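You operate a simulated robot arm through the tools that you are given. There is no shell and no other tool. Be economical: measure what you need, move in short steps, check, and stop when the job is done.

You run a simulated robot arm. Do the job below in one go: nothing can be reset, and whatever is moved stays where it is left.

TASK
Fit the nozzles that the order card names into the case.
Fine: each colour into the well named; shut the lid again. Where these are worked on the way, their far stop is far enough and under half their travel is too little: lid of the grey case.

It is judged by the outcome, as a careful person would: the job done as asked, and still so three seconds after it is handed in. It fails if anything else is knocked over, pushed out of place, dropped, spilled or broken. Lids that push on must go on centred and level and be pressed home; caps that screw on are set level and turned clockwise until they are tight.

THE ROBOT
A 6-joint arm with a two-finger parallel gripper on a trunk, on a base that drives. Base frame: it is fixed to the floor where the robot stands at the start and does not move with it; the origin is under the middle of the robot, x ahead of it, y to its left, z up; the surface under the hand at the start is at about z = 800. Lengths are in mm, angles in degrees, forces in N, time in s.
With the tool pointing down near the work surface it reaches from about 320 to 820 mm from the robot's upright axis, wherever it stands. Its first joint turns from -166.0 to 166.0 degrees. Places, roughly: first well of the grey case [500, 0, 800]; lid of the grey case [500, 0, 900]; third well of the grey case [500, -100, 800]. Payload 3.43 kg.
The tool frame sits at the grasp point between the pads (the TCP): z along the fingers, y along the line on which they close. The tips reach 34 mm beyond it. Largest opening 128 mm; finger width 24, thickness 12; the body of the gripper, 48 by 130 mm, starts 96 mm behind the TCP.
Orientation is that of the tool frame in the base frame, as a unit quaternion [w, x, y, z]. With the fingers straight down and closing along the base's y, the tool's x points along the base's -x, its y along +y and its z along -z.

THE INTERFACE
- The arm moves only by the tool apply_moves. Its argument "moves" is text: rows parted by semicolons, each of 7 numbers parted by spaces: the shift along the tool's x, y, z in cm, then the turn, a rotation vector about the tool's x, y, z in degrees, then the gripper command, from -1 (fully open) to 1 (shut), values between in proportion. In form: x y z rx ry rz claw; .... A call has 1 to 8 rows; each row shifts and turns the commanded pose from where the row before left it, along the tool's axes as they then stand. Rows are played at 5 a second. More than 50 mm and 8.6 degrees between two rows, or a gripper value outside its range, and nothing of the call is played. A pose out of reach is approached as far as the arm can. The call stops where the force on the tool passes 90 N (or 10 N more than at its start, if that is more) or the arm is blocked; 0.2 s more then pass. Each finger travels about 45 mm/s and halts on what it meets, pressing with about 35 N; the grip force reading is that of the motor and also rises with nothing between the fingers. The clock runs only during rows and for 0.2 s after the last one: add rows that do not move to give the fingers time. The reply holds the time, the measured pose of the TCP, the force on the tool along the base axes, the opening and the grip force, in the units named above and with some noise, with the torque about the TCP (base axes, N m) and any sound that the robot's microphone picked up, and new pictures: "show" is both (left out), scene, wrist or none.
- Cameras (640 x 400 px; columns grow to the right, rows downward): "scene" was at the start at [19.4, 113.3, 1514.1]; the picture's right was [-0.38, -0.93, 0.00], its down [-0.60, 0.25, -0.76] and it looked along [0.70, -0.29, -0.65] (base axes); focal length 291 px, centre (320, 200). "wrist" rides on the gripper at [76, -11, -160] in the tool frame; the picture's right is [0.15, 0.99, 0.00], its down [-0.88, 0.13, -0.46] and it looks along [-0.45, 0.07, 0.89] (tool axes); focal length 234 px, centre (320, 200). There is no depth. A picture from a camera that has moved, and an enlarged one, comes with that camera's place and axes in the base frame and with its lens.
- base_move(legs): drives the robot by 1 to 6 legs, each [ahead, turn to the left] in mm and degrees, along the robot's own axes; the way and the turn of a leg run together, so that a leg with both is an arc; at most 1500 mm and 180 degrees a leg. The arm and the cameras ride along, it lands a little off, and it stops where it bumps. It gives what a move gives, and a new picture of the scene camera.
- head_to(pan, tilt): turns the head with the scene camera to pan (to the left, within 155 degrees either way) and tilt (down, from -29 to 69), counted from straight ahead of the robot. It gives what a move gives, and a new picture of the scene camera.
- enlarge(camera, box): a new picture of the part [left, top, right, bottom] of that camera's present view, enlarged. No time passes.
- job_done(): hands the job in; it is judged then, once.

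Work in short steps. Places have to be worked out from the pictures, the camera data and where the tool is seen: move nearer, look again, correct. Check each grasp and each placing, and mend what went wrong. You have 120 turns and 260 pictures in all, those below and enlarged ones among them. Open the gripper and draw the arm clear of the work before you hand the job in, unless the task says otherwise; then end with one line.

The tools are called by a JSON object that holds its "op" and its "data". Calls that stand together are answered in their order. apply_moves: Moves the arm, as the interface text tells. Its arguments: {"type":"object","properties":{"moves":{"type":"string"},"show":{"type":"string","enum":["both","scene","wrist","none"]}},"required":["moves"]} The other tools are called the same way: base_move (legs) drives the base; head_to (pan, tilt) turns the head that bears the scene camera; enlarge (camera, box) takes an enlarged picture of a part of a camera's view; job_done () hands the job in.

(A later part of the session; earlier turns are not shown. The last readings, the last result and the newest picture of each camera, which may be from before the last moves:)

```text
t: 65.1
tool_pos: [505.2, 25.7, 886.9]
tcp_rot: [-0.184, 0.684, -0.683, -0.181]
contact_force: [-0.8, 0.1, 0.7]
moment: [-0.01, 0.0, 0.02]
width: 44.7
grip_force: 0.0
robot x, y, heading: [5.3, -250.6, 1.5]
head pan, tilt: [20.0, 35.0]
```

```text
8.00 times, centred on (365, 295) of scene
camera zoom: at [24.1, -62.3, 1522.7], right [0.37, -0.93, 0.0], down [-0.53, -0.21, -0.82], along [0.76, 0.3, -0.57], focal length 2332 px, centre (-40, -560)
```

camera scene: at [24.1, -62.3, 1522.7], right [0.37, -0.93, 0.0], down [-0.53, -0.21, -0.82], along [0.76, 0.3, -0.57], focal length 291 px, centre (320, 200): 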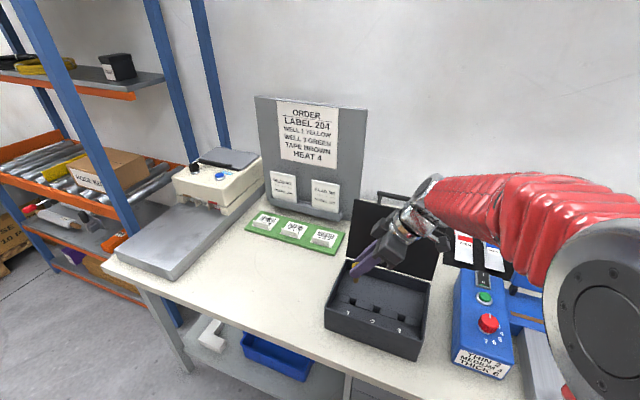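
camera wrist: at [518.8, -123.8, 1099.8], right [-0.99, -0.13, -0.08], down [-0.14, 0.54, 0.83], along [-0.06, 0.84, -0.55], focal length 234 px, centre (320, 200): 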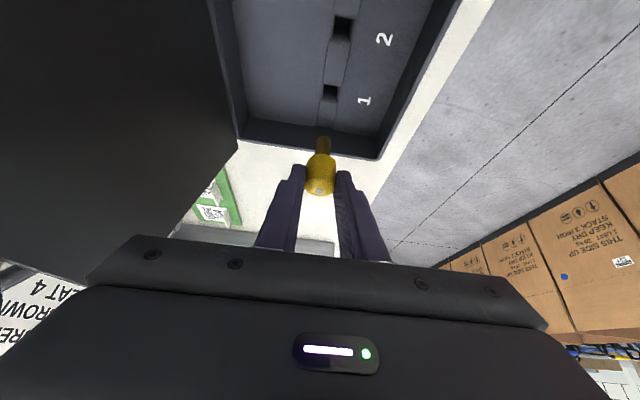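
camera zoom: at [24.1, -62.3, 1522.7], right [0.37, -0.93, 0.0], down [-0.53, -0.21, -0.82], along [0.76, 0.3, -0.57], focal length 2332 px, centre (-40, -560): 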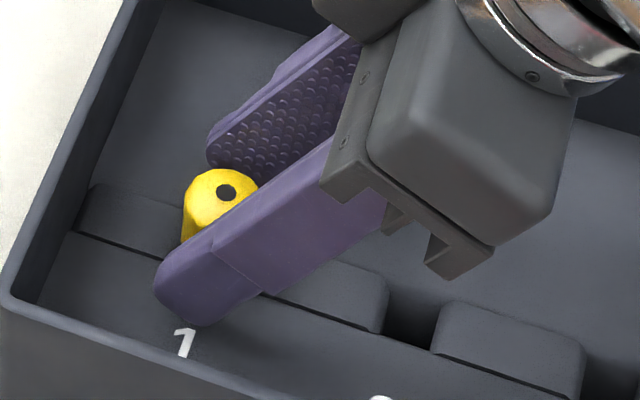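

Nozzle stands upright. Retreat along the tool axis and check.

{"op": "apply_moves", "data": {"moves": "0 0 -2 0 0 0 0.3;0 0 -4 0 0 0 0.3;0 0 -4 0 0 0 0.3;0 0 -4 0 0 0 0.3;0 0 0 0 0 0 0.1", "show": "wrist"}}

{"op": "enlarge", "data": {"camera": "scene", "box": [325, 260, 425, 340]}}

{"op": "enlarge", "data": {"camera": "wrist", "box": [260, 40, 400, 180]}}

```text
t: 66.3
tool_pos: [507.7, -46.0, 1007.8]
tcp_rot: [-0.186, 0.684, -0.682, -0.181]
contact_force: [0.0, -0.3, 0.2]
moment: [-0.02, 0.0, 0.01]
width: 57.7
grip_force: 0.3
robot x, y, heading: [6.0, -251.4, 1.7]
head pan, tilt: [20.0, 35.0]
camera wrist: at [518.6, -191.8, 1108.1], right [-0.99, -0.13, -0.08], down [-0.13, 0.54, 0.83], along [-0.06, 0.84, -0.55], focal length 234 px, centre (320, 200)
```

wrist: 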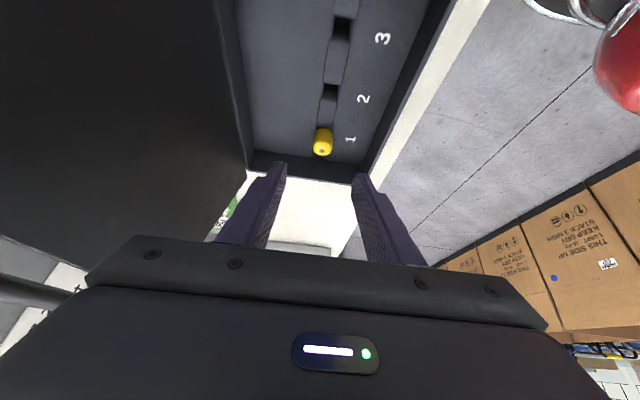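

```text
5.00 times, centred on (375, 300) of scene
camera zoom: at [24.1, -62.3, 1522.7], right [0.37, -0.93, 0.0], down [-0.53, -0.21, -0.82], along [0.76, 0.3, -0.57], focal length 1457 px, centre (45, -300)
```

zoom: 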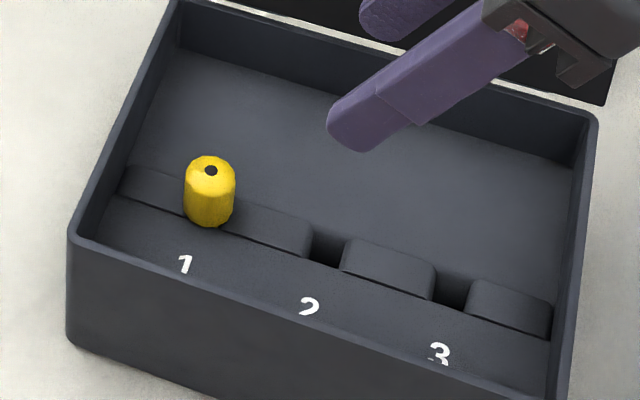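

```text
2.86 times, centred on (330, 110) of wrist
camera zoom: at [518.6, -191.8, 1108.1], right [-0.99, -0.13, -0.08], down [-0.13, 0.54, 0.83], along [-0.06, 0.84, -0.55], focal length 669 px, centre (291, 457)
```

zoom: 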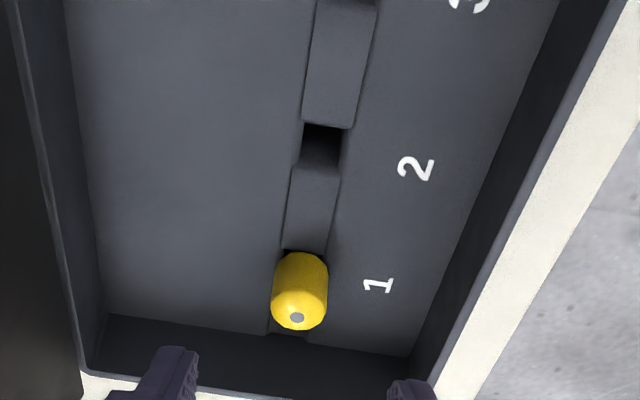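

Yellow sits upright in well 1. Going back for green: raise, then cross over the lid.

{"op": "apply_moves", "data": {"moves": "-2.06 0 -3.57 0 0 0 0.1;-2.06 0 -3.57 0 0 0 0.1;-2.06 0 -3.57 0 0 0 0.1;-2.06 0 -3.57 0 0 0 0.1;0 0 0 0 0 0 0.1", "show": "none"}}

{"op": "apply_moves", "data": {"moves": "1.44 -3.83 -0.83 0 0 0 0.1;1.44 -3.83 -0.83 0 0 0 0.1;1.44 -3.83 -0.83 0 0 0 0.1;1.44 -3.83 -0.83 0 0 0 0.1;1.44 -3.83 -0.83 0 0 0 0.1;1.44 -3.83 -0.83 0 0 0 0.1;0 0 0 0 0 0 0.1", "show": "wrist"}}

```text
t: 67.5
tool_pos: [506.1, -44.6, 1172.6]
tcp_rot: [-0.185, 0.683, -0.683, -0.181]
contact_force: [0.7, -0.2, 0.5]
moment: [-0.02, 0.01, -0.01]
width: 57.5
grip_force: 0.0
robot x, y, heading: [5.0, -253.9, 1.9]
head pan, tilt: [20.0, 35.0]
```

```text
t: 69.1
tool_pos: [734.9, -143.7, 1174.1]
tcp_rot: [-0.184, 0.683, -0.683, -0.181]
contact_force: [-0.1, -0.1, -0.1]
moment: [0.03, -0.01, -0.02]
width: 57.6
grip_force: 0.1
robot x, y, heading: [6.1, -250.1, 1.8]
head pan, tilt: [20.0, 35.0]
camera wrist: at [745.8, -289.6, 1273.6], right [-0.99, -0.13, -0.08], down [-0.13, 0.54, 0.83], along [-0.06, 0.84, -0.55], focal length 234 px, centre (320, 200)
```

wrist: 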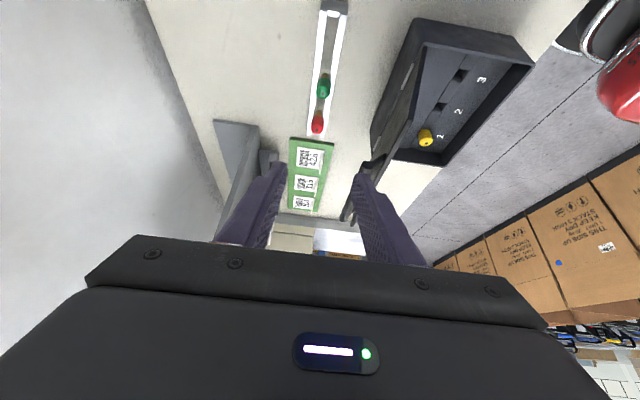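

Descend toward the green pre-grasp.

{"op": "apply_moves", "data": {"moves": "1.24 -.06 3.98 0 0 0 0.1;1.24 -.06 3.98 0 0 0 0.1;1.24 -.06 3.98 0 0 0 0.1;1.24 -.06 3.98 0 0 0 0.1;1.24 -.06 3.98 0 0 0 0.1;0 0 0 0 0 0 0.1"}}

{"op": "enlarge", "data": {"camera": "wrist", "box": [240, 60, 400, 220]}}

{"op": "enlarge", "data": {"camera": "scene", "box": [340, 130, 520, 270]}}

```text
t: 70.5
tool_pos: [738.0, -99.5, 971.1]
tcp_rot: [-0.185, 0.684, -0.682, -0.181]
contact_force: [0.6, 0.3, -1.4]
moment: [-0.04, -0.01, -0.01]
width: 57.7
grip_force: 0.1
robot x, y, heading: [5.8, -254.3, 1.5]
head pan, tilt: [20.0, 35.0]
camera scene: at [24.3, -62.3, 1522.7], right [0.37, -0.93, 0.0], down [-0.53, -0.21, -0.82], along [0.76, 0.3, -0.57], focal length 291 px, centre (320, 200)
camera wrist: at [748.3, -244.8, 1071.2], right [-0.99, -0.13, -0.08], down [-0.14, 0.54, 0.83], along [-0.06, 0.84, -0.55], focal length 234 px, centre (320, 200)
```

scene: 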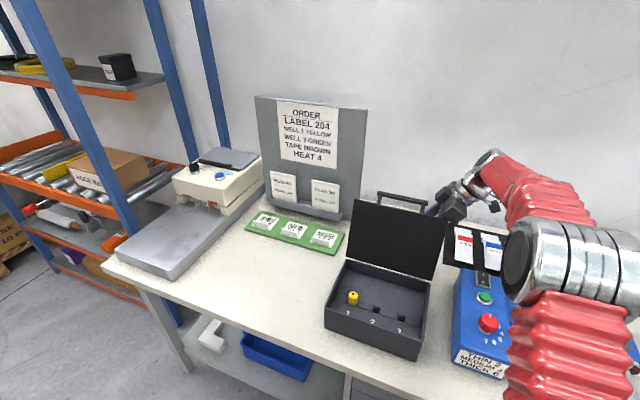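
wrist: 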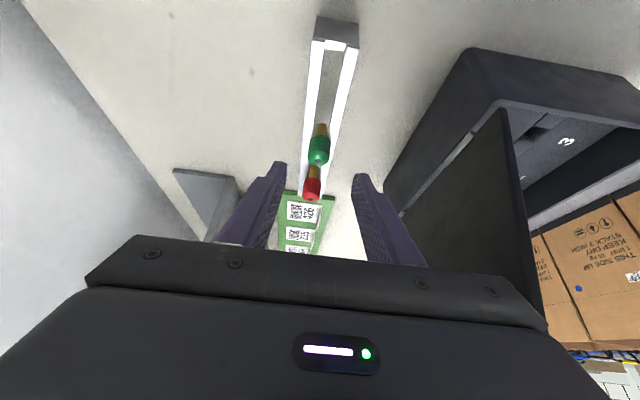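

```text
2.50 times, centred on (320, 140) of wrist
camera zoom: at [748.3, -244.8, 1071.2], right [-0.99, -0.13, -0.08], down [-0.14, 0.54, 0.83], along [-0.06, 0.84, -0.55], focal length 585 px, centre (320, 350)
```

zoom: 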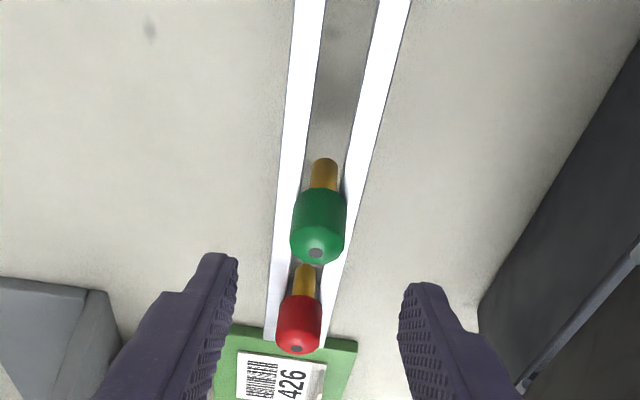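

```text
2.86 times, centred on (430, 200) of scene
camera zoom: at [24.3, -62.3, 1522.7], right [0.37, -0.93, 0.0], down [-0.53, -0.21, -0.82], along [0.76, 0.3, -0.57], focal length 833 px, centre (6, 200)
```

zoom: 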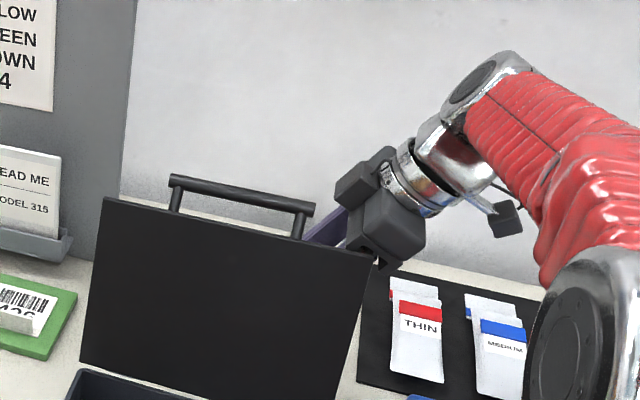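

Green's top is at about (737, -36, 880). Advance two-thirds and check.

{"op": "apply_moves", "data": {"moves": "-.11 0 3.04 0 0 0 0.1;-.11 0 3.04 0 0 0 0.1;0 0 0 0 0 0 0.1", "show": "none"}}

{"op": "enlarge", "data": {"camera": "wrist", "box": [240, 80, 400, 240]}}

{"op": "enlarge", "data": {"camera": "scene", "box": [340, 130, 520, 270]}}

```text
t: 71.3
tool_pos: [739.0, -67.0, 919.9]
tcp_rot: [-0.186, 0.683, -0.683, -0.181]
contact_force: [0.0, -0.3, -0.1]
moment: [0.0, 0.01, -0.04]
width: 57.8
grip_force: 0.1
robot x, y, heading: [6.5, -249.9, 1.6]
head pan, tilt: [20.0, 35.0]
```

```text
2.50 times, centred on (320, 160) of wrist
camera zoom: at [749.7, -211.9, 1020.2], right [-0.99, -0.13, -0.08], down [-0.14, 0.54, 0.83], along [-0.06, 0.84, -0.55], focal length 585 px, centre (320, 300)
```

zoom: 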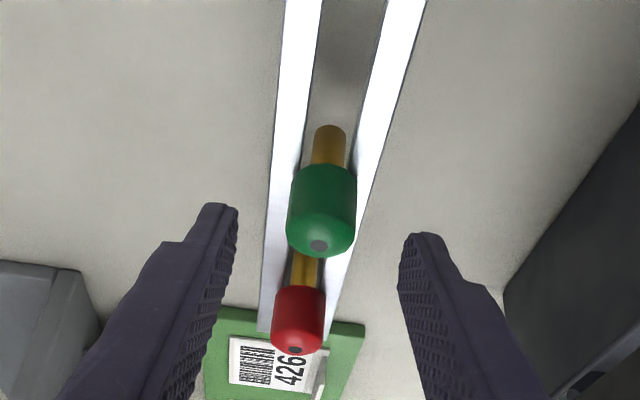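

```text
2.86 times, centred on (430, 200) of scene
camera zoom: at [24.4, -62.3, 1522.7], right [0.37, -0.93, 0.0], down [-0.53, -0.21, -0.82], along [0.76, 0.3, -0.57], focal length 833 px, centre (6, 200)
```

zoom: 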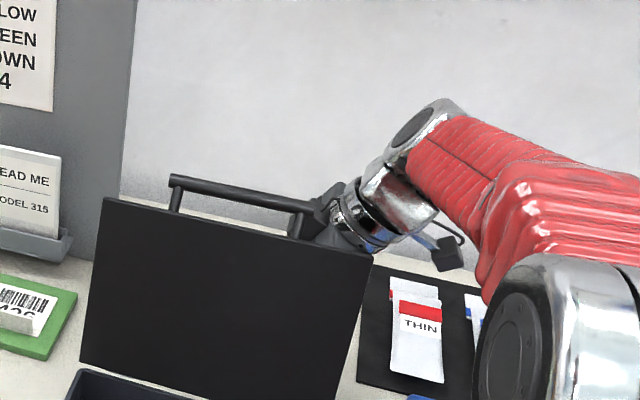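

Aligned. The gripper body passes just right of the handle end, so I'll do the final approach in small steps.

{"op": "apply_moves", "data": {"moves": "-.05 0 1 0 0 0 0.1;-.05 0 1 0 0 0 0.1;-.05 0.1 1.0 0 0 0 0.1;0 0 0 0 0 0 0.1", "show": "wrist"}}

{"op": "enlarge", "data": {"camera": "wrist", "box": [240, 80, 400, 240]}}

{"op": "enlarge", "data": {"camera": "scene", "box": [340, 130, 520, 270]}}

```text
t: 72.3
tool_pos: [738.8, -49.6, 895.1]
tcp_rot: [-0.184, 0.684, -0.683, -0.182]
contact_force: [-0.4, -0.9, -0.6]
moment: [-0.02, 0.0, 0.03]
width: 57.6
grip_force: 0.0
robot x, y, heading: [6.5, -254.7, 1.6]
head pan, tilt: [20.0, 35.0]
camera wrist: at [748.4, -195.2, 995.3], right [-0.99, -0.13, -0.08], down [-0.13, 0.54, 0.83], along [-0.06, 0.84, -0.55], focal length 234 px, centre (320, 200)
```

wrist: 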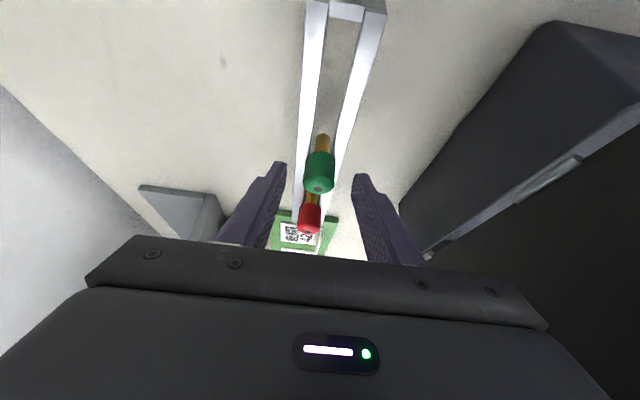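

```text
2.50 times, centred on (320, 160) of wrist
camera zoom: at [748.4, -195.2, 995.3], right [-0.99, -0.13, -0.08], down [-0.13, 0.54, 0.83], along [-0.06, 0.84, -0.55], focal length 585 px, centre (320, 300)
```

zoom: 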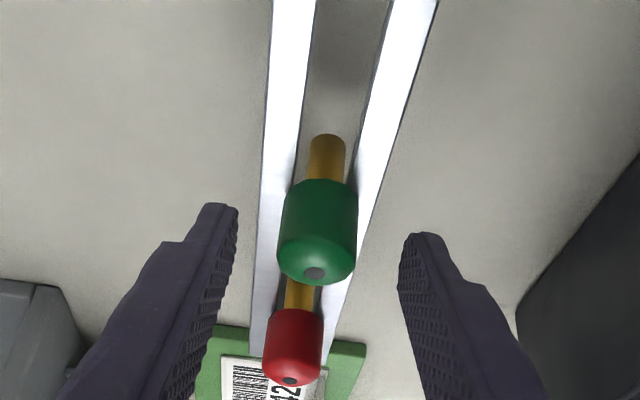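

```text
2.86 times, centred on (430, 200) of scene
camera zoom: at [24.4, -62.3, 1522.7], right [0.37, -0.93, 0.0], down [-0.53, -0.21, -0.82], along [0.76, 0.3, -0.57], focal length 833 px, centre (6, 200)
```

zoom: 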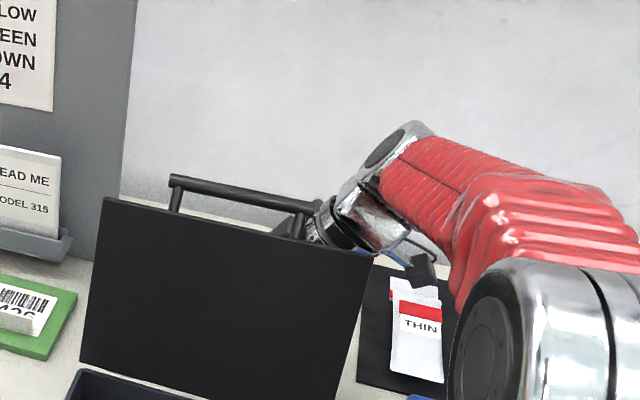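

Same picture as with yellow at grip. Close on green.

{"op": "apply_moves", "data": {"moves": "0 -0.1 0.15 0 0 0 0.1;0 0 0 0 0 0 1;0 0 0 0 0 0 1;0 0 0 0 0 0 1;0 0 0 0 0 0 1", "show": "none"}}

{"op": "enlarge", "data": {"camera": "wrist", "box": [240, 80, 400, 240]}}

```text
t: 73.5
tool_pos: [739.2, -48.1, 895.0]
tcp_rot: [-0.185, 0.683, -0.683, -0.181]
contact_force: [-0.1, -0.1, 0.6]
moment: [0.03, -0.03, 0.0]
width: 25.4
grip_force: 34.9
robot x, y, heading: [7.4, -254.5, 1.5]
head pan, tilt: [20.0, 35.0]
```

```text
2.50 times, centred on (320, 160) of wrist
camera zoom: at [749.5, -194.8, 994.7], right [-0.99, -0.13, -0.08], down [-0.14, 0.54, 0.83], along [-0.06, 0.84, -0.55], focal length 585 px, centre (320, 300)
```

zoom: 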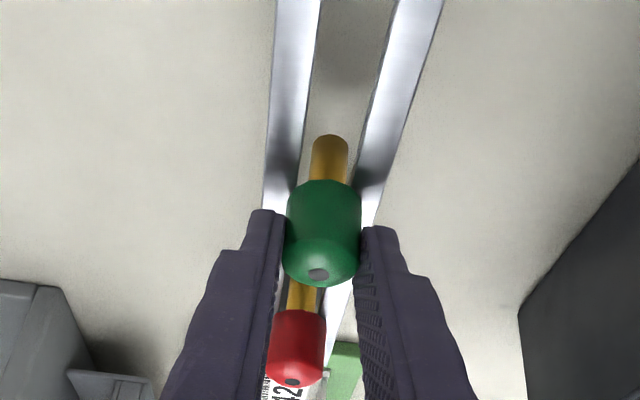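

Green gripped. To keep clear of the handle I'll lift slightly, then withdraw along the tool axis (the stem stays in the open slot along y).

{"op": "apply_moves", "data": {"moves": "-0.3 0 -0.52 0 0 0 1;0 0 -1 0 0 0 1;0 0 -2 0 0 0 1;0 0 -3 0 0 0 1;0 0 -3 0 0 0 1;0 0 0 0 0 0 1", "show": "wrist"}}

{"op": "enlarge", "data": {"camera": "wrist", "box": [240, 80, 400, 240]}}

```text
t: 74.9
tool_pos: [740.1, -94.0, 977.5]
tcp_rot: [-0.185, 0.683, -0.682, -0.182]
contact_force: [0.2, -0.5, -0.6]
moment: [0.01, 0.01, 0.0]
width: 25.4
grip_force: 35.1
robot x, y, heading: [5.4, -251.5, 1.6]
head pan, tilt: [20.0, 35.0]
camera wrist: at [750.3, -239.7, 1077.9], right [-0.99, -0.13, -0.08], down [-0.14, 0.54, 0.83], along [-0.06, 0.84, -0.55], focal length 234 px, centre (320, 200)
```

wrist: 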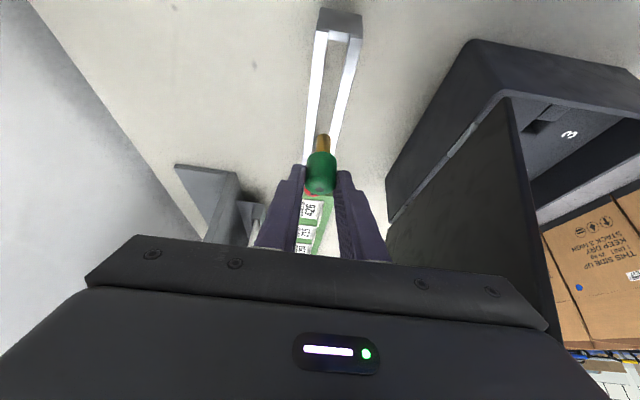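

```text
2.50 times, centred on (320, 160) of wrist
camera zoom: at [750.3, -239.7, 1077.9], right [-0.99, -0.13, -0.08], down [-0.14, 0.54, 0.83], along [-0.06, 0.84, -0.55], focal length 585 px, centre (320, 300)
```

zoom: 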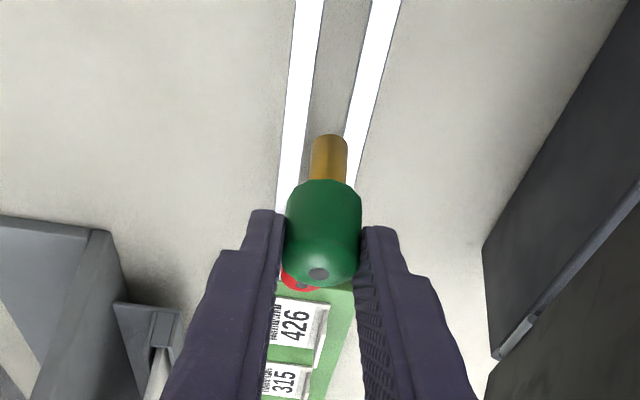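

Green is held well. Raise and cross to above well 3.

{"op": "apply_moves", "data": {"moves": "-1.22 0 -4.0 0 0 0 1;-1.22 0 -4.0 0 0 0 1;-1.22 0 -4.0 0 0 0 1;-1.22 0 -4.0 0 0 0 1;-1.22 0 -4.0 0 0 0 1;0 0 0 0 0 0 1", "show": "none"}}

{"op": "apply_moves", "data": {"moves": "-.58 3.9 .33 0 0 0 1;-.58 3.9 .33 0 0 0 1;-.58 3.9 .33 0 0 0 1;-.58 3.9 .33 0 0 0 1;-.58 3.9 .33 0 0 0 1;-.58 3.9 .33 0 0 0 1;0 0 0 0 0 0 1"}}

```text
t: 76.3
tool_pos: [734.5, -139.2, 1180.2]
tcp_rot: [0.185, -0.683, 0.683, 0.181]
contact_force: [0.3, 0.0, -0.6]
moment: [0.0, 0.0, -0.01]
width: 25.2
grip_force: 34.8
out of reach, approached as far as the arm can: row 5
robot x, y, heading: [5.6, -249.4, 1.6]
head pan, tilt: [20.0, 35.0]
```

```text
t: 77.9
tool_pos: [502.8, -101.4, 1178.1]
tcp_rot: [-0.185, 0.684, -0.683, -0.18]
contact_force: [0.6, -0.3, -0.9]
moment: [-0.01, -0.01, 0.0]
width: 25.3
grip_force: 35.1
robot x, y, heading: [5.6, -248.6, 1.5]
head pan, tilt: [20.0, 35.0]
camera scene: at [24.0, -62.3, 1522.7], right [0.37, -0.93, 0.0], down [-0.53, -0.21, -0.82], along [0.76, 0.3, -0.57], focal length 291 px, centre (320, 200)
camera wrist: at [512.2, -248.0, 1278.8], right [-0.99, -0.13, -0.08], down [-0.14, 0.54, 0.83], along [-0.06, 0.84, -0.55], focal length 234 px, centre (320, 200)
```

scene: 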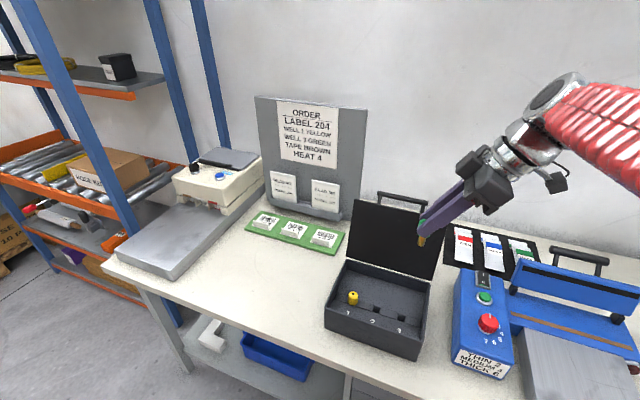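
wrist: 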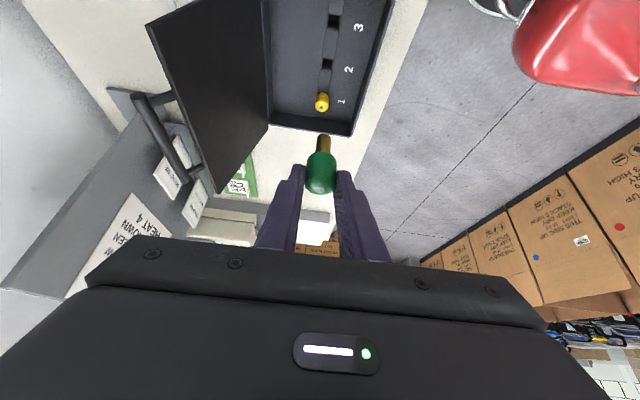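

Descending above well 3 to the height where I compared yellow with well 1.

{"op": "apply_moves", "data": {"moves": "2.28 -.06 3.84 0 0 0 1;2.28 -.06 3.84 0 0 0 1;2.28 -.06 3.84 0 0 0 1;2.28 -.06 3.84 0 0 0 1;2.28 -.06 3.84 0 0 0 1;0 0 0 0 0 0 1", "show": "scene"}}

{"op": "enlarge", "data": {"camera": "wrist", "box": [260, 60, 380, 180]}}

{"op": "enlarge", "data": {"camera": "scene", "box": [345, 250, 445, 330]}}

```text
t: 79.3
tool_pos: [502.7, -104.1, 955.2]
tcp_rot: [-0.185, 0.683, -0.683, -0.181]
contact_force: [-0.9, 0.9, 0.0]
moment: [0.01, 0.01, -0.01]
width: 25.2
grip_force: 35.3
robot x, y, heading: [7.3, -253.2, 1.5]
head pan, tilt: [20.0, 35.0]
camera scene: at [24.0, -62.3, 1522.7], right [0.37, -0.93, 0.0], down [-0.53, -0.21, -0.82], along [0.76, 0.3, -0.57], focal length 291 px, centre (320, 200)
```

scene: 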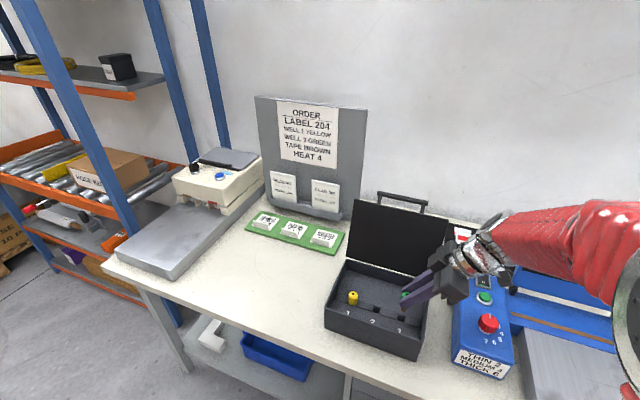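

```text
3.33 times, centred on (320, 120) of wrist
camera zoom: at [513.4, -249.6, 1055.2], right [-0.99, -0.13, -0.08], down [-0.14, 0.54, 0.83], along [-0.06, 0.84, -0.55], focal length 781 px, centre (320, 467)
```

zoom: 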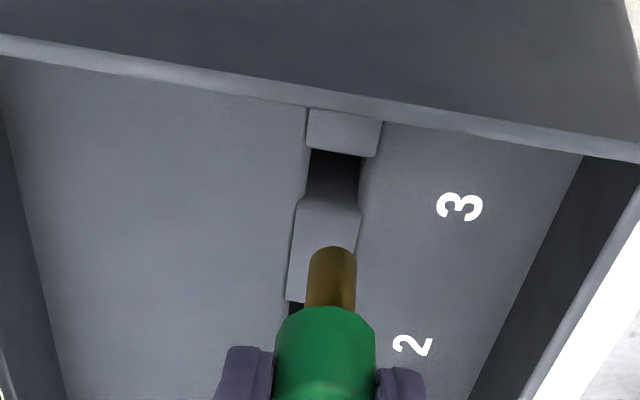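

```text
5.00 times, centred on (395, 290) of scene
camera zoom: at [24.0, -62.3, 1522.7], right [0.37, -0.93, 0.0], down [-0.53, -0.21, -0.82], along [0.76, 0.3, -0.57], focal length 1457 px, centre (-55, -250)
```

zoom: 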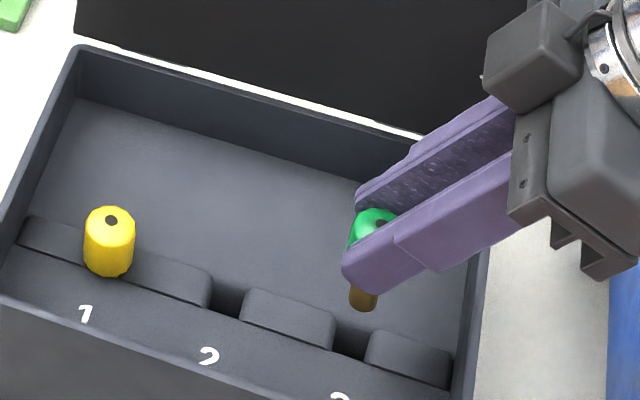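

The view closely matches the well 1 case. Correct x +1.5, y +1 mm and lower 39 mm, with the tip at rib-top level.

{"op": "apply_moves", "data": {"moves": ".93 -.08 1.71 0 0 0 1;.93 -.08 1.71 0 0 0 1;0 0 0 0 0 0 1", "show": "none"}}

{"op": "enlarge", "data": {"camera": "wrist", "box": [280, 90, 360, 170]}}

{"op": "enlarge", "data": {"camera": "scene", "box": [375, 280, 435, 330]}}

```text
t: 80.1
tool_pos: [505.3, -104.5, 916.0]
tcp_rot: [-0.185, 0.684, -0.682, -0.182]
contact_force: [0.4, 0.1, -0.2]
moment: [-0.02, 0.0, -0.01]
width: 25.3
grip_force: 35.5
robot x, y, heading: [2.6, -248.3, 1.4]
head pan, tilt: [20.0, 35.0]
```

```text
5.00 times, centred on (320, 130) of wrist
camera zoom: at [515.2, -249.9, 1016.9], right [-0.99, -0.13, -0.08], down [-0.14, 0.54, 0.83], along [-0.06, 0.84, -0.55], focal length 1171 px, centre (320, 550)
```

zoom: 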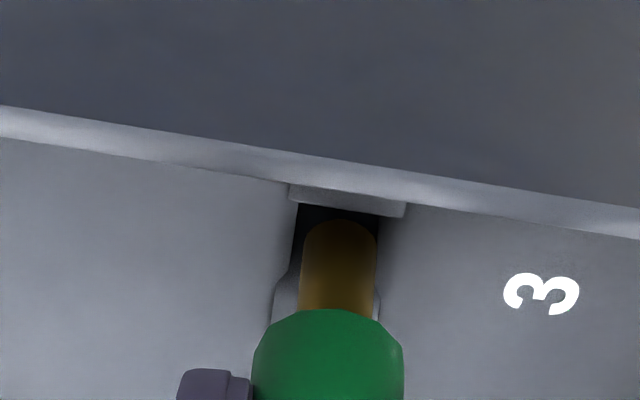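

```text
8.00 times, centred on (405, 305) of scene
camera zoom: at [24.1, -62.3, 1522.7], right [0.37, -0.93, 0.0], down [-0.53, -0.21, -0.82], along [0.76, 0.3, -0.57], focal length 2332 px, centre (-360, -640)
```

zoom: 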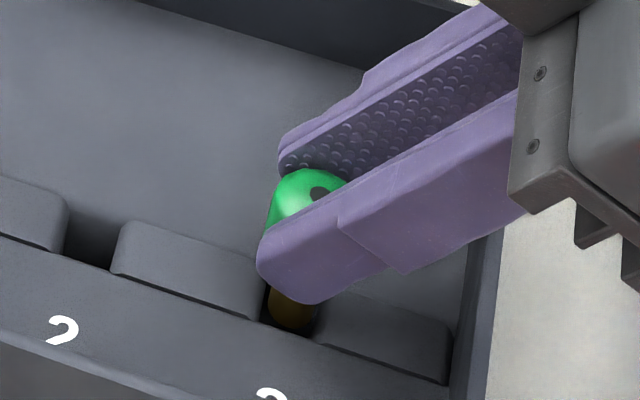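

Nearly identical to the yellow case. Nudge y +2.5 mm and lower 8 mm.

{"op": "apply_moves", "data": {"moves": "-0.21 0 0.12 0 0 0 1;0.2 0 0.35 0 0 0 1;0.2 0 0.35 0 0 0 1;0 0 0 0 0 0 1", "show": "none"}}

{"op": "enlarge", "data": {"camera": "wrist", "box": [280, 90, 360, 170]}}

{"op": "enlarge", "data": {"camera": "scene", "box": [375, 280, 435, 330]}}

```text
t: 81.1
tool_pos: [505.9, -101.3, 907.0]
tcp_rot: [-0.185, 0.683, -0.683, -0.18]
contact_force: [2.3, -15.3, 1.4]
moment: [-0.91, -0.19, -0.03]
width: 25.3
grip_force: 35.1
robot x, y, heading: [4.5, -250.9, 1.8]
head pan, tilt: [20.0, 35.0]
```

```text
5.00 times, centred on (320, 130) of wrist
camera zoom: at [516.5, -247.1, 1008.6], right [-0.99, -0.13, -0.08], down [-0.14, 0.54, 0.83], along [-0.06, 0.84, -0.55], focal length 1171 px, centre (320, 550)
```

zoom: 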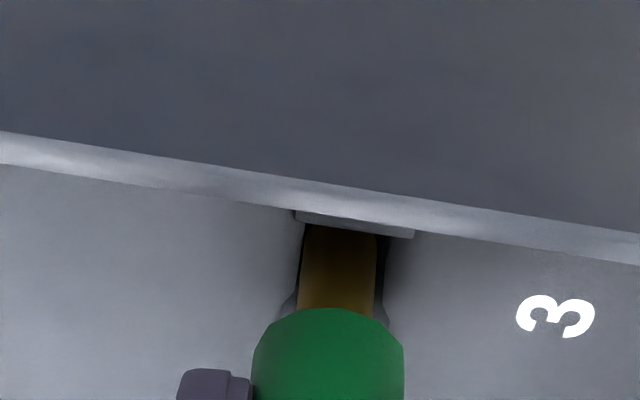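

```text
8.00 times, centred on (405, 305) of scene
camera zoom: at [24.1, -62.6, 1522.7], right [0.37, -0.93, 0.0], down [-0.53, -0.21, -0.82], along [0.76, 0.3, -0.57], focal length 2332 px, centre (-360, -640)
```

zoom: 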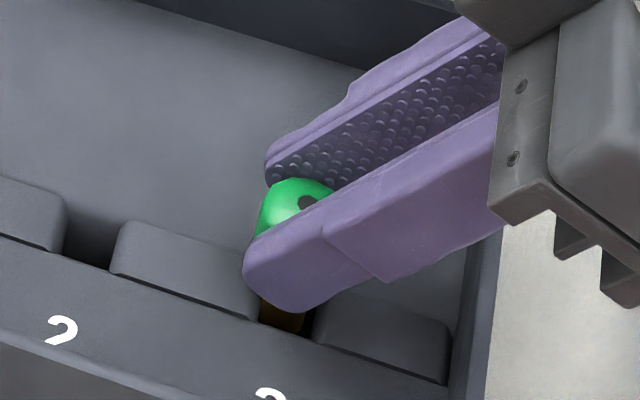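

The stem is in the gap but pressing on the +y wall (−15 N). Shift back 2 mm in y and continue down.

{"op": "apply_moves", "data": {"moves": "0.17 0 -0.1 0 0 0 1;0.2 0 0.35 0 0 0 1;0.2 0 0.35 0 0 0 1;0 0 0 0 0 0 1", "show": "none"}}

```text
t: 82.1
tool_pos: [505.8, -103.9, 899.3]
tcp_rot: [-0.185, 0.684, -0.682, -0.181]
contact_force: [0.3, 0.5, -0.4]
moment: [0.02, 0.04, 0.03]
width: 25.5
grip_force: 34.9
robot x, y, heading: [7.1, -251.3, 1.7]
head pan, tilt: [20.0, 35.0]
```

Free again. Continue down in small steps until it seats.

{"op": "apply_moves", "data": {"moves": "0.15 0 0.26 0 0 0 1;0.15 0 0.26 0 0 0 1;0.125 0 0.22 0 0 0 1;0.125 0 0.22 0 0 0 1;0.1 0 0.17 0 0 0 1;0 0 0 0 0 0 1", "show": "none"}}

{"op": "enlarge", "data": {"camera": "wrist", "box": [270, 110, 370, 210]}}

{"op": "enlarge", "data": {"camera": "scene", "box": [345, 260, 445, 340]}}

```text
t: 83.5
tool_pos: [507.1, -103.2, 888.2]
tcp_rot: [-0.186, 0.683, -0.683, -0.181]
contact_force: [-2.8, 4.1, 21.5]
moment: [0.38, 0.22, 0.02]
width: 25.3
grip_force: 34.9
robot x, y, heading: [5.8, -252.0, 2.0]
head pan, tilt: [20.0, 35.0]
```

```text
4.00 times, centred on (320, 160) of wrist
camera zoom: at [517.1, -247.8, 987.6], right [-0.99, -0.13, -0.08], down [-0.14, 0.53, 0.83], along [-0.06, 0.84, -0.55], focal length 937 px, centre (320, 360)
```

zoom: 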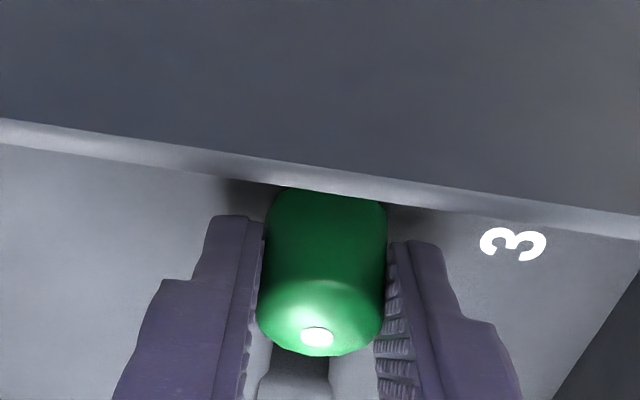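

```text
5.00 times, centred on (395, 300) of scene
camera zoom: at [23.3, -62.4, 1522.7], right [0.37, -0.93, 0.0], down [-0.53, -0.21, -0.82], along [0.76, 0.3, -0.57], focal length 1457 px, centre (-55, -300)
```

zoom: 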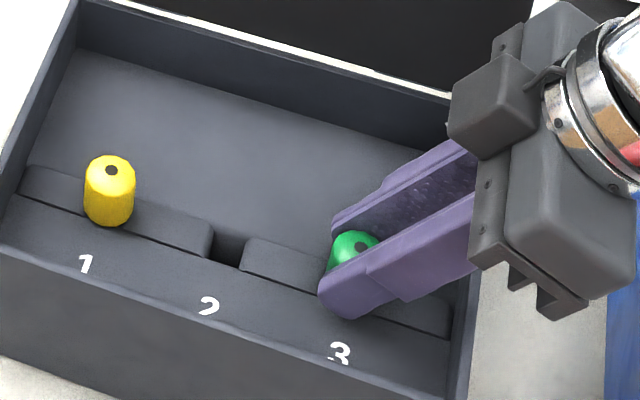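

Seated at the matching depth. Relieve, release, and retreat along the tool axis.

{"op": "apply_moves", "data": {"moves": "-0.1 0 -0.17 0 0 0 1;0 0 0 0 0 0 0.5;0 0 0 0 0 0 0.3;0 0 0 0 0 0 0.3;0 0 -2 0 0 0 0.3;0 0 -4 0 0 0 0.3;0 0 -4 0 0 0 0.3;0 0 -4 0 0 0 0.3", "show": "wrist"}}

{"op": "enlarge", "data": {"camera": "scene", "box": [325, 250, 445, 350]}}

```text
t: 85.3
tool_pos: [505.8, -173.4, 1011.2]
tcp_rot: [0.184, -0.683, 0.683, 0.182]
contact_force: [-0.3, -0.1, 0.3]
moment: [0.01, 0.01, -0.02]
width: 44.7
grip_force: 0.0
robot x, y, heading: [6.2, -250.4, 1.8]
head pan, tilt: [20.0, 35.0]
camera wrist: at [516.1, -318.8, 1111.6], right [-0.99, -0.13, -0.08], down [-0.13, 0.54, 0.83], along [-0.06, 0.84, -0.55], focal length 234 px, centre (320, 200)
```

wrist: 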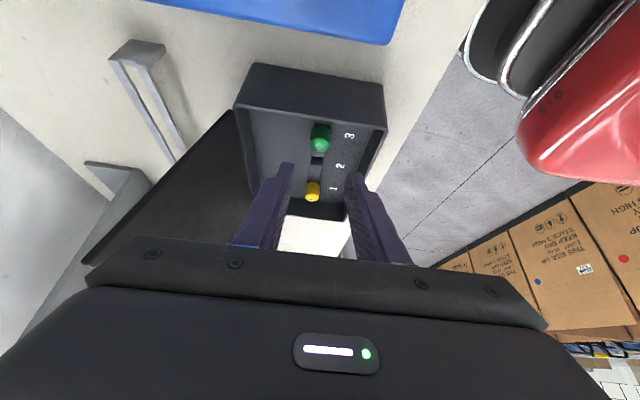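

```text
4.00 times, centred on (385, 300) of scene
camera zoom: at [24.2, -62.3, 1522.7], right [0.37, -0.93, 0.0], down [-0.53, -0.21, -0.82], along [0.76, 0.3, -0.57], focal length 1166 px, centre (60, -200)
```

zoom: 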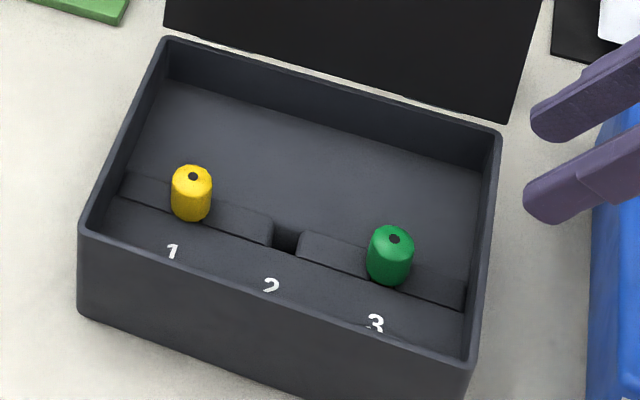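

Both nozzles are upright in the right wells. Next: raise, remove the lean, then drive back to the earlier base position to close the lid with the same cage method.

{"op": "apply_moves", "data": {"moves": "-2.25 0 -3.9 0 0 0 0.3;-2.25 0 -3.9 0 0 0 0.3;-2.25 0 -3.9 0 0 0 0.3;-2.25 0 -3.9 0 0 0 0.3;0 0 0 0 7.5 0 0.3;0 0 0 0 7.5 0 0.3;0 0 0 0 7.5 0 0.3;0 0 0 0 7.5 0 0.3", "show": "none"}}

{"op": "base_move", "data": {"legs": [[0, -62], [-270, 0], [0, 60]]}}

```text
t: 87.1
tool_pos: [505.1, -172.1, 1190.5]
tcp_rot: [0.001, -0.707, 0.707, -0.004]
contact_force: [-0.6, -0.3, 0.1]
moment: [-0.03, -0.04, -0.01]
width: 44.5
grip_force: 0.1
robot x, y, heading: [2.6, -253.0, 1.9]
head pan, tilt: [20.0, 35.0]
```

```text
t: 97.2
tool_pos: [372.0, 48.0, 1190.7]
tcp_rot: [0.002, -0.7, 0.714, -0.001]
contact_force: [-0.1, -0.1, 0.7]
moment: [-0.03, 0.02, 0.03]
width: 44.8
grip_force: 0.1
robot x, y, heading: [-128.7, -33.0, 0.1]
head pan, tilt: [20.0, 35.0]
camera scene: at [-106.3, 157.4, 1522.7], right [0.35, -0.94, 0.0], down [-0.54, -0.2, -0.82], along [0.77, 0.29, -0.57], focal length 291 px, centre (320, 200)
```

scene: 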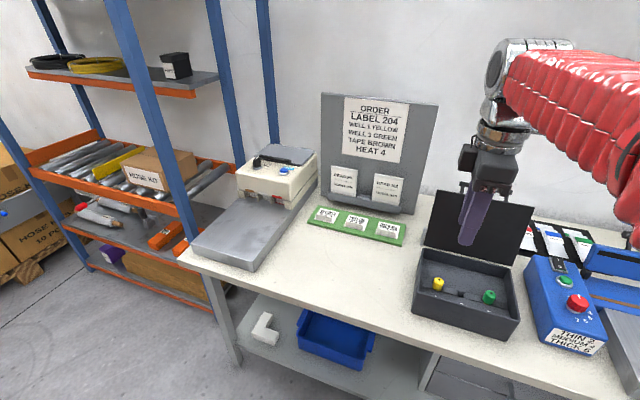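

Now tilt the tool 37° forward, centring y on the handle.

{"op": "apply_moves", "data": {"moves": "1.56 0 0 7.4 0 -1 0.3;1.56 0 0 7.4 0 0 0.3;1.56 0 0 7.4 0 0 0.3;1.56 0 0 7.4 0 0 0.3;1.56 0 0 7.4 0 0 0.3;0 0 0 0 0 0 0.3", "show": "none"}}

{"op": "apply_moves", "data": {"moves": "0 -3.84 2.75 0 0 0 0.3;0 -3.84 2.75 0 0 0 0.3;0 -3.84 2.75 0 0 0 0.3;0 -3.84 2.75 0 0 0 0.3;0 0 0 0 0 0 0.3"}}

```text
t: 98.6
tool_pos: [372.4, -30.6, 1191.3]
tcp_rot: [0.226, -0.669, 0.67, -0.227]
contact_force: [0.3, 1.0, -0.3]
moment: [0.0, -0.03, -0.03]
width: 44.9
grip_force: 0.0
robot x, y, heading: [-127.5, -32.6, 0.5]
head pan, tilt: [20.0, 35.0]
```

```text
t: 99.8
tool_pos: [560.2, -28.9, 1196.7]
tcp_rot: [0.225, -0.67, 0.67, -0.227]
contact_force: [1.0, 0.4, 0.9]
moment: [0.0, -0.01, 0.03]
width: 44.9
grip_force: 0.0
robot x, y, heading: [-127.3, -31.7, 0.6]
head pan, tilt: [20.0, 35.0]
camera scene: at [-106.3, 157.4, 1522.7], right [0.35, -0.94, 0.0], down [-0.54, -0.2, -0.82], along [0.77, 0.29, -0.57], focal length 291 px, centre (320, 200)
camera wrist: at [471.8, -104.3, 1330.9], right [-0.79, -0.15, -0.6], down [-0.38, 0.88, 0.28], along [0.49, 0.45, -0.75], focal length 234 px, centre (320, 200)
```

scene: 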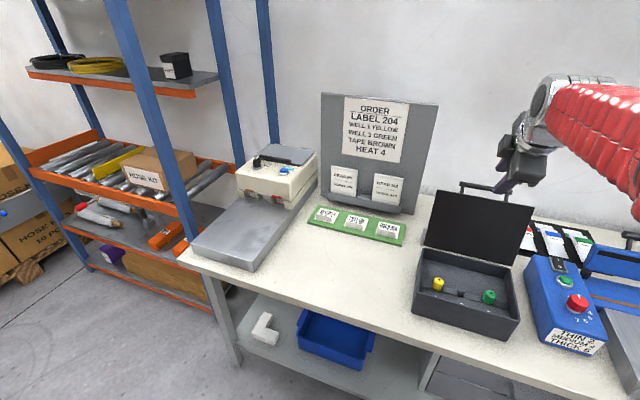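
wrist: 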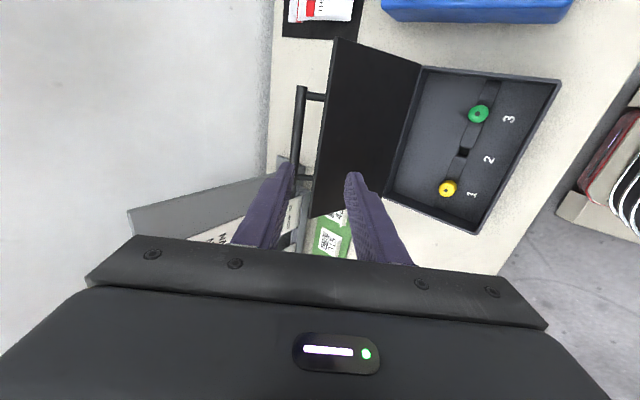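

Move to the line-up point used when leaving.

{"op": "apply_moves", "data": {"moves": "0 -3.66 3.1 0 0 0 0.3;0 0 4 0 0 0 0.3;0 0 0 0 0 0 0.3", "show": "wrist"}}

{"op": "enlarge", "data": {"camera": "scene", "box": [420, 110, 580, 250]}}

```text
t: 100.6
tool_pos: [634.6, -29.8, 1160.6]
tcp_rot: [0.226, -0.669, 0.671, -0.227]
contact_force: [0.6, 0.2, 0.1]
moment: [0.01, 0.0, 0.0]
width: 44.6
grip_force: 0.0
robot x, y, heading: [-123.3, -30.1, 0.3]
head pan, tilt: [20.0, 35.0]
camera wrist: at [546.2, -104.7, 1295.0], right [-0.79, -0.15, -0.6], down [-0.38, 0.88, 0.28], along [0.49, 0.45, -0.75], focal length 234 px, centre (320, 200)
```

wrist: 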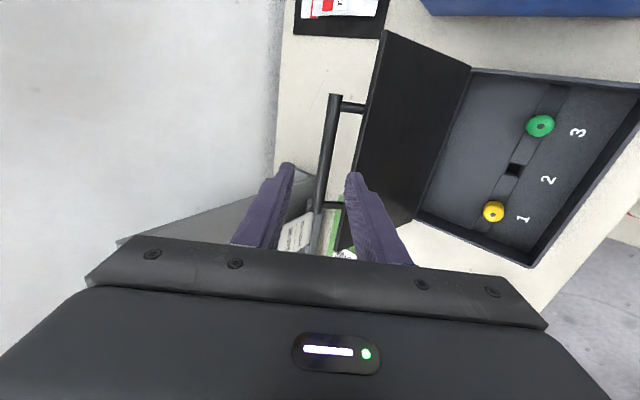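

```text
2.86 times, centred on (500, 180) of scene
camera zoom: at [-106.2, 157.4, 1522.7], right [0.35, -0.94, 0.0], down [-0.54, -0.2, -0.82], along [0.77, 0.29, -0.57], focal length 833 px, centre (-194, 257)
```

zoom: 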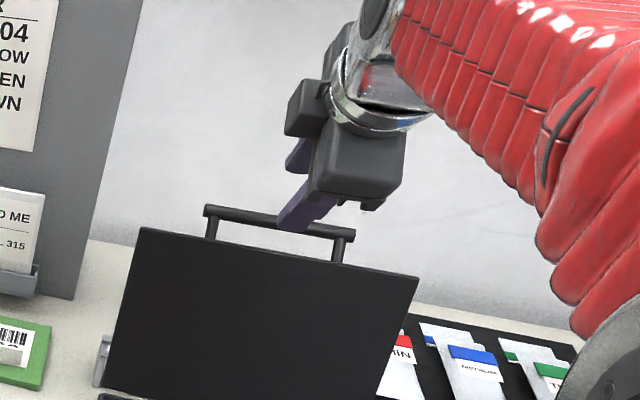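

The bar lies between the fingers. Advance 76 mm and narrow the cage.

{"op": "apply_moves", "data": {"moves": "0 0 3.8 0 0 0 0.3;0 0 3.8 0 0 0 0.3;0 0 0 0 0 0 0.3;0 0 0 0 0 0 0.68;0 0 0 0 0 0 0.68;0 0 0 0 0 0 0.68", "show": "wrist"}}

{"op": "enlarge", "data": {"camera": "wrist", "box": [240, 60, 400, 240]}}

```text
t: 102.0
tool_pos: [678.9, -29.1, 1101.2]
tcp_rot: [0.225, -0.67, 0.67, -0.227]
contact_force: [-1.3, 0.2, -1.7]
moment: [0.02, 0.0, -0.04]
width: 21.7
grip_force: 0.7
robot x, y, heading: [-126.7, -31.1, 0.3]
head pan, tilt: [20.0, 35.0]
camera wrist: at [590.5, -104.0, 1234.2], right [-0.79, -0.15, -0.6], down [-0.38, 0.88, 0.28], along [0.49, 0.45, -0.75], focal length 234 px, centre (320, 200)
```

wrist: 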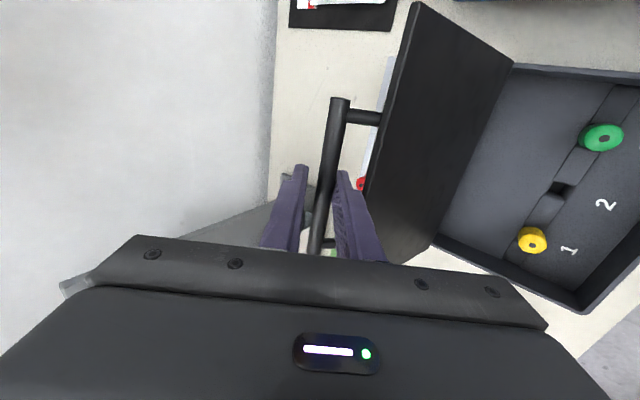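

```text
2.22 times, centred on (320, 150) of wrist
camera zoom: at [590.5, -104.0, 1234.2], right [-0.79, -0.15, -0.6], down [-0.38, 0.88, 0.28], along [0.49, 0.45, -0.75], focal length 520 px, centre (320, 311)
```

zoom: 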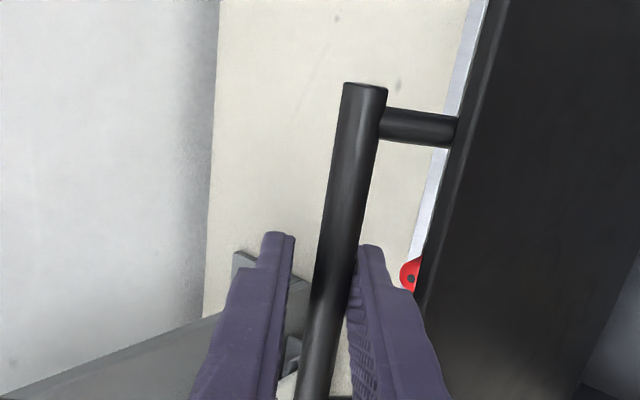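

Caged. Bring the lid back along the arc, first four steps.

{"op": "apply_moves", "data": {"moves": "0 1.34 -1.9 0 0 0 0.68;0 2.01 -2.13 0 0 0 0.68;0 2.27 -1.84 0 0 0 0.68", "show": "wrist"}}

```text
t: 102.8
tool_pos: [596.5, -28.4, 1113.4]
tcp_rot: [0.226, -0.669, 0.671, -0.227]
contact_force: [0.1, 0.2, 1.5]
moment: [0.0, 0.06, -0.01]
width: 20.3
grip_force: 0.4
robot x, y, heading: [-126.7, -32.9, 0.7]
head pan, tilt: [20.0, 35.0]
camera wrist: at [508.8, -103.7, 1246.8], right [-0.79, -0.15, -0.6], down [-0.38, 0.88, 0.28], along [0.49, 0.45, -0.75], focal length 234 px, centre (320, 200)
```

wrist: 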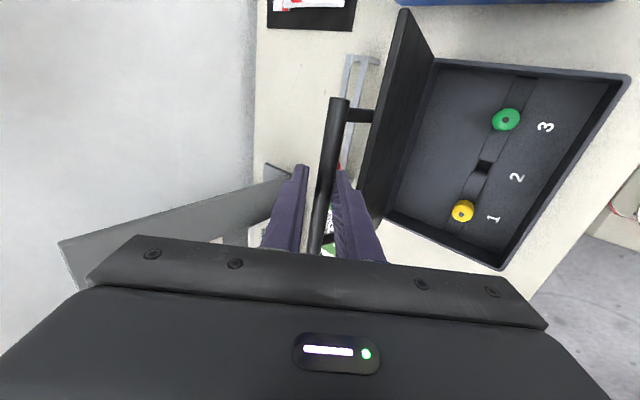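

On the arc with no force. Continue.

{"op": "apply_moves", "data": {"moves": "0 2.52 -1.5 0 0 0 0.68;0 2.7 -1.14 0 0 0 0.68;0 2.84 -0.75 0 0 0 0.68;0 2.9 -0.35 0 0 0 0.68", "show": "wrist"}}

```text
t: 103.8
tool_pos: [491.3, -28.4, 1078.9]
tcp_rot: [0.227, -0.668, 0.67, -0.228]
contact_force: [30.1, -5.0, -16.0]
moment: [0.82, -3.61, -1.14]
width: 13.5
grip_force: 0.0
robot x, y, heading: [-125.5, -27.8, 0.5]
head pan, tilt: [20.0, 35.0]
camera wrist: at [402.2, -104.6, 1211.1], right [-0.78, -0.14, -0.6], down [-0.38, 0.88, 0.28], along [0.49, 0.45, -0.75], focal length 234 px, centre (320, 200)
```

wrist: 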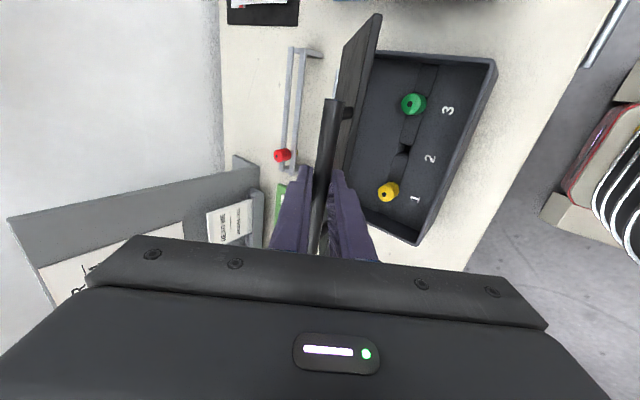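

Unexpected 30 N and the fingers squeezed to 13.5 mm. Look closely before going on.

{"op": "enlarge", "data": {"camera": "wrist", "box": [260, 80, 400, 260]}}

{"op": "enlarge", "data": {"camera": "scene", "box": [400, 140, 560, 320]}}

```text
2.22 times, centred on (330, 170) of wrist
camera zoom: at [402.2, -104.6, 1211.1], right [-0.78, -0.14, -0.6], down [-0.38, 0.88, 0.28], along [0.49, 0.45, -0.75], focal length 520 px, centre (298, 267)
```

zoom: 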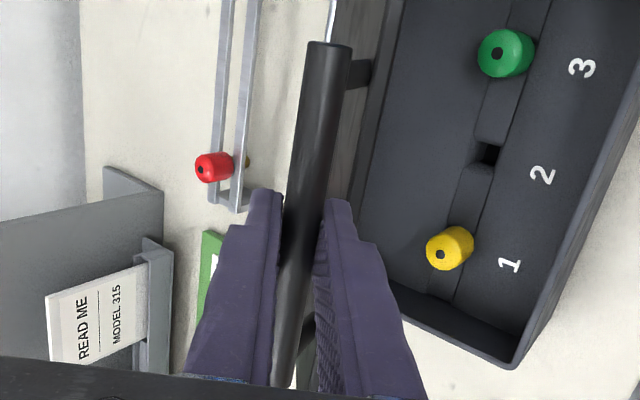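

```text
2.22 times, centred on (480, 230) of scene
camera zoom: at [-104.3, 157.3, 1522.7], right [0.35, -0.94, 0.0], down [-0.54, -0.2, -0.82], along [0.77, 0.29, -0.57], focal length 648 px, centre (-36, 133)
```

zoom: 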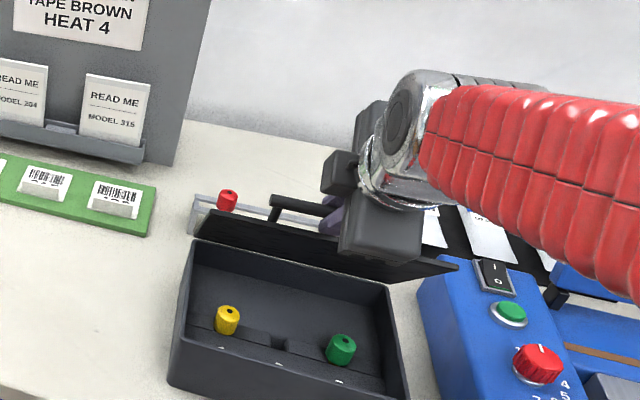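

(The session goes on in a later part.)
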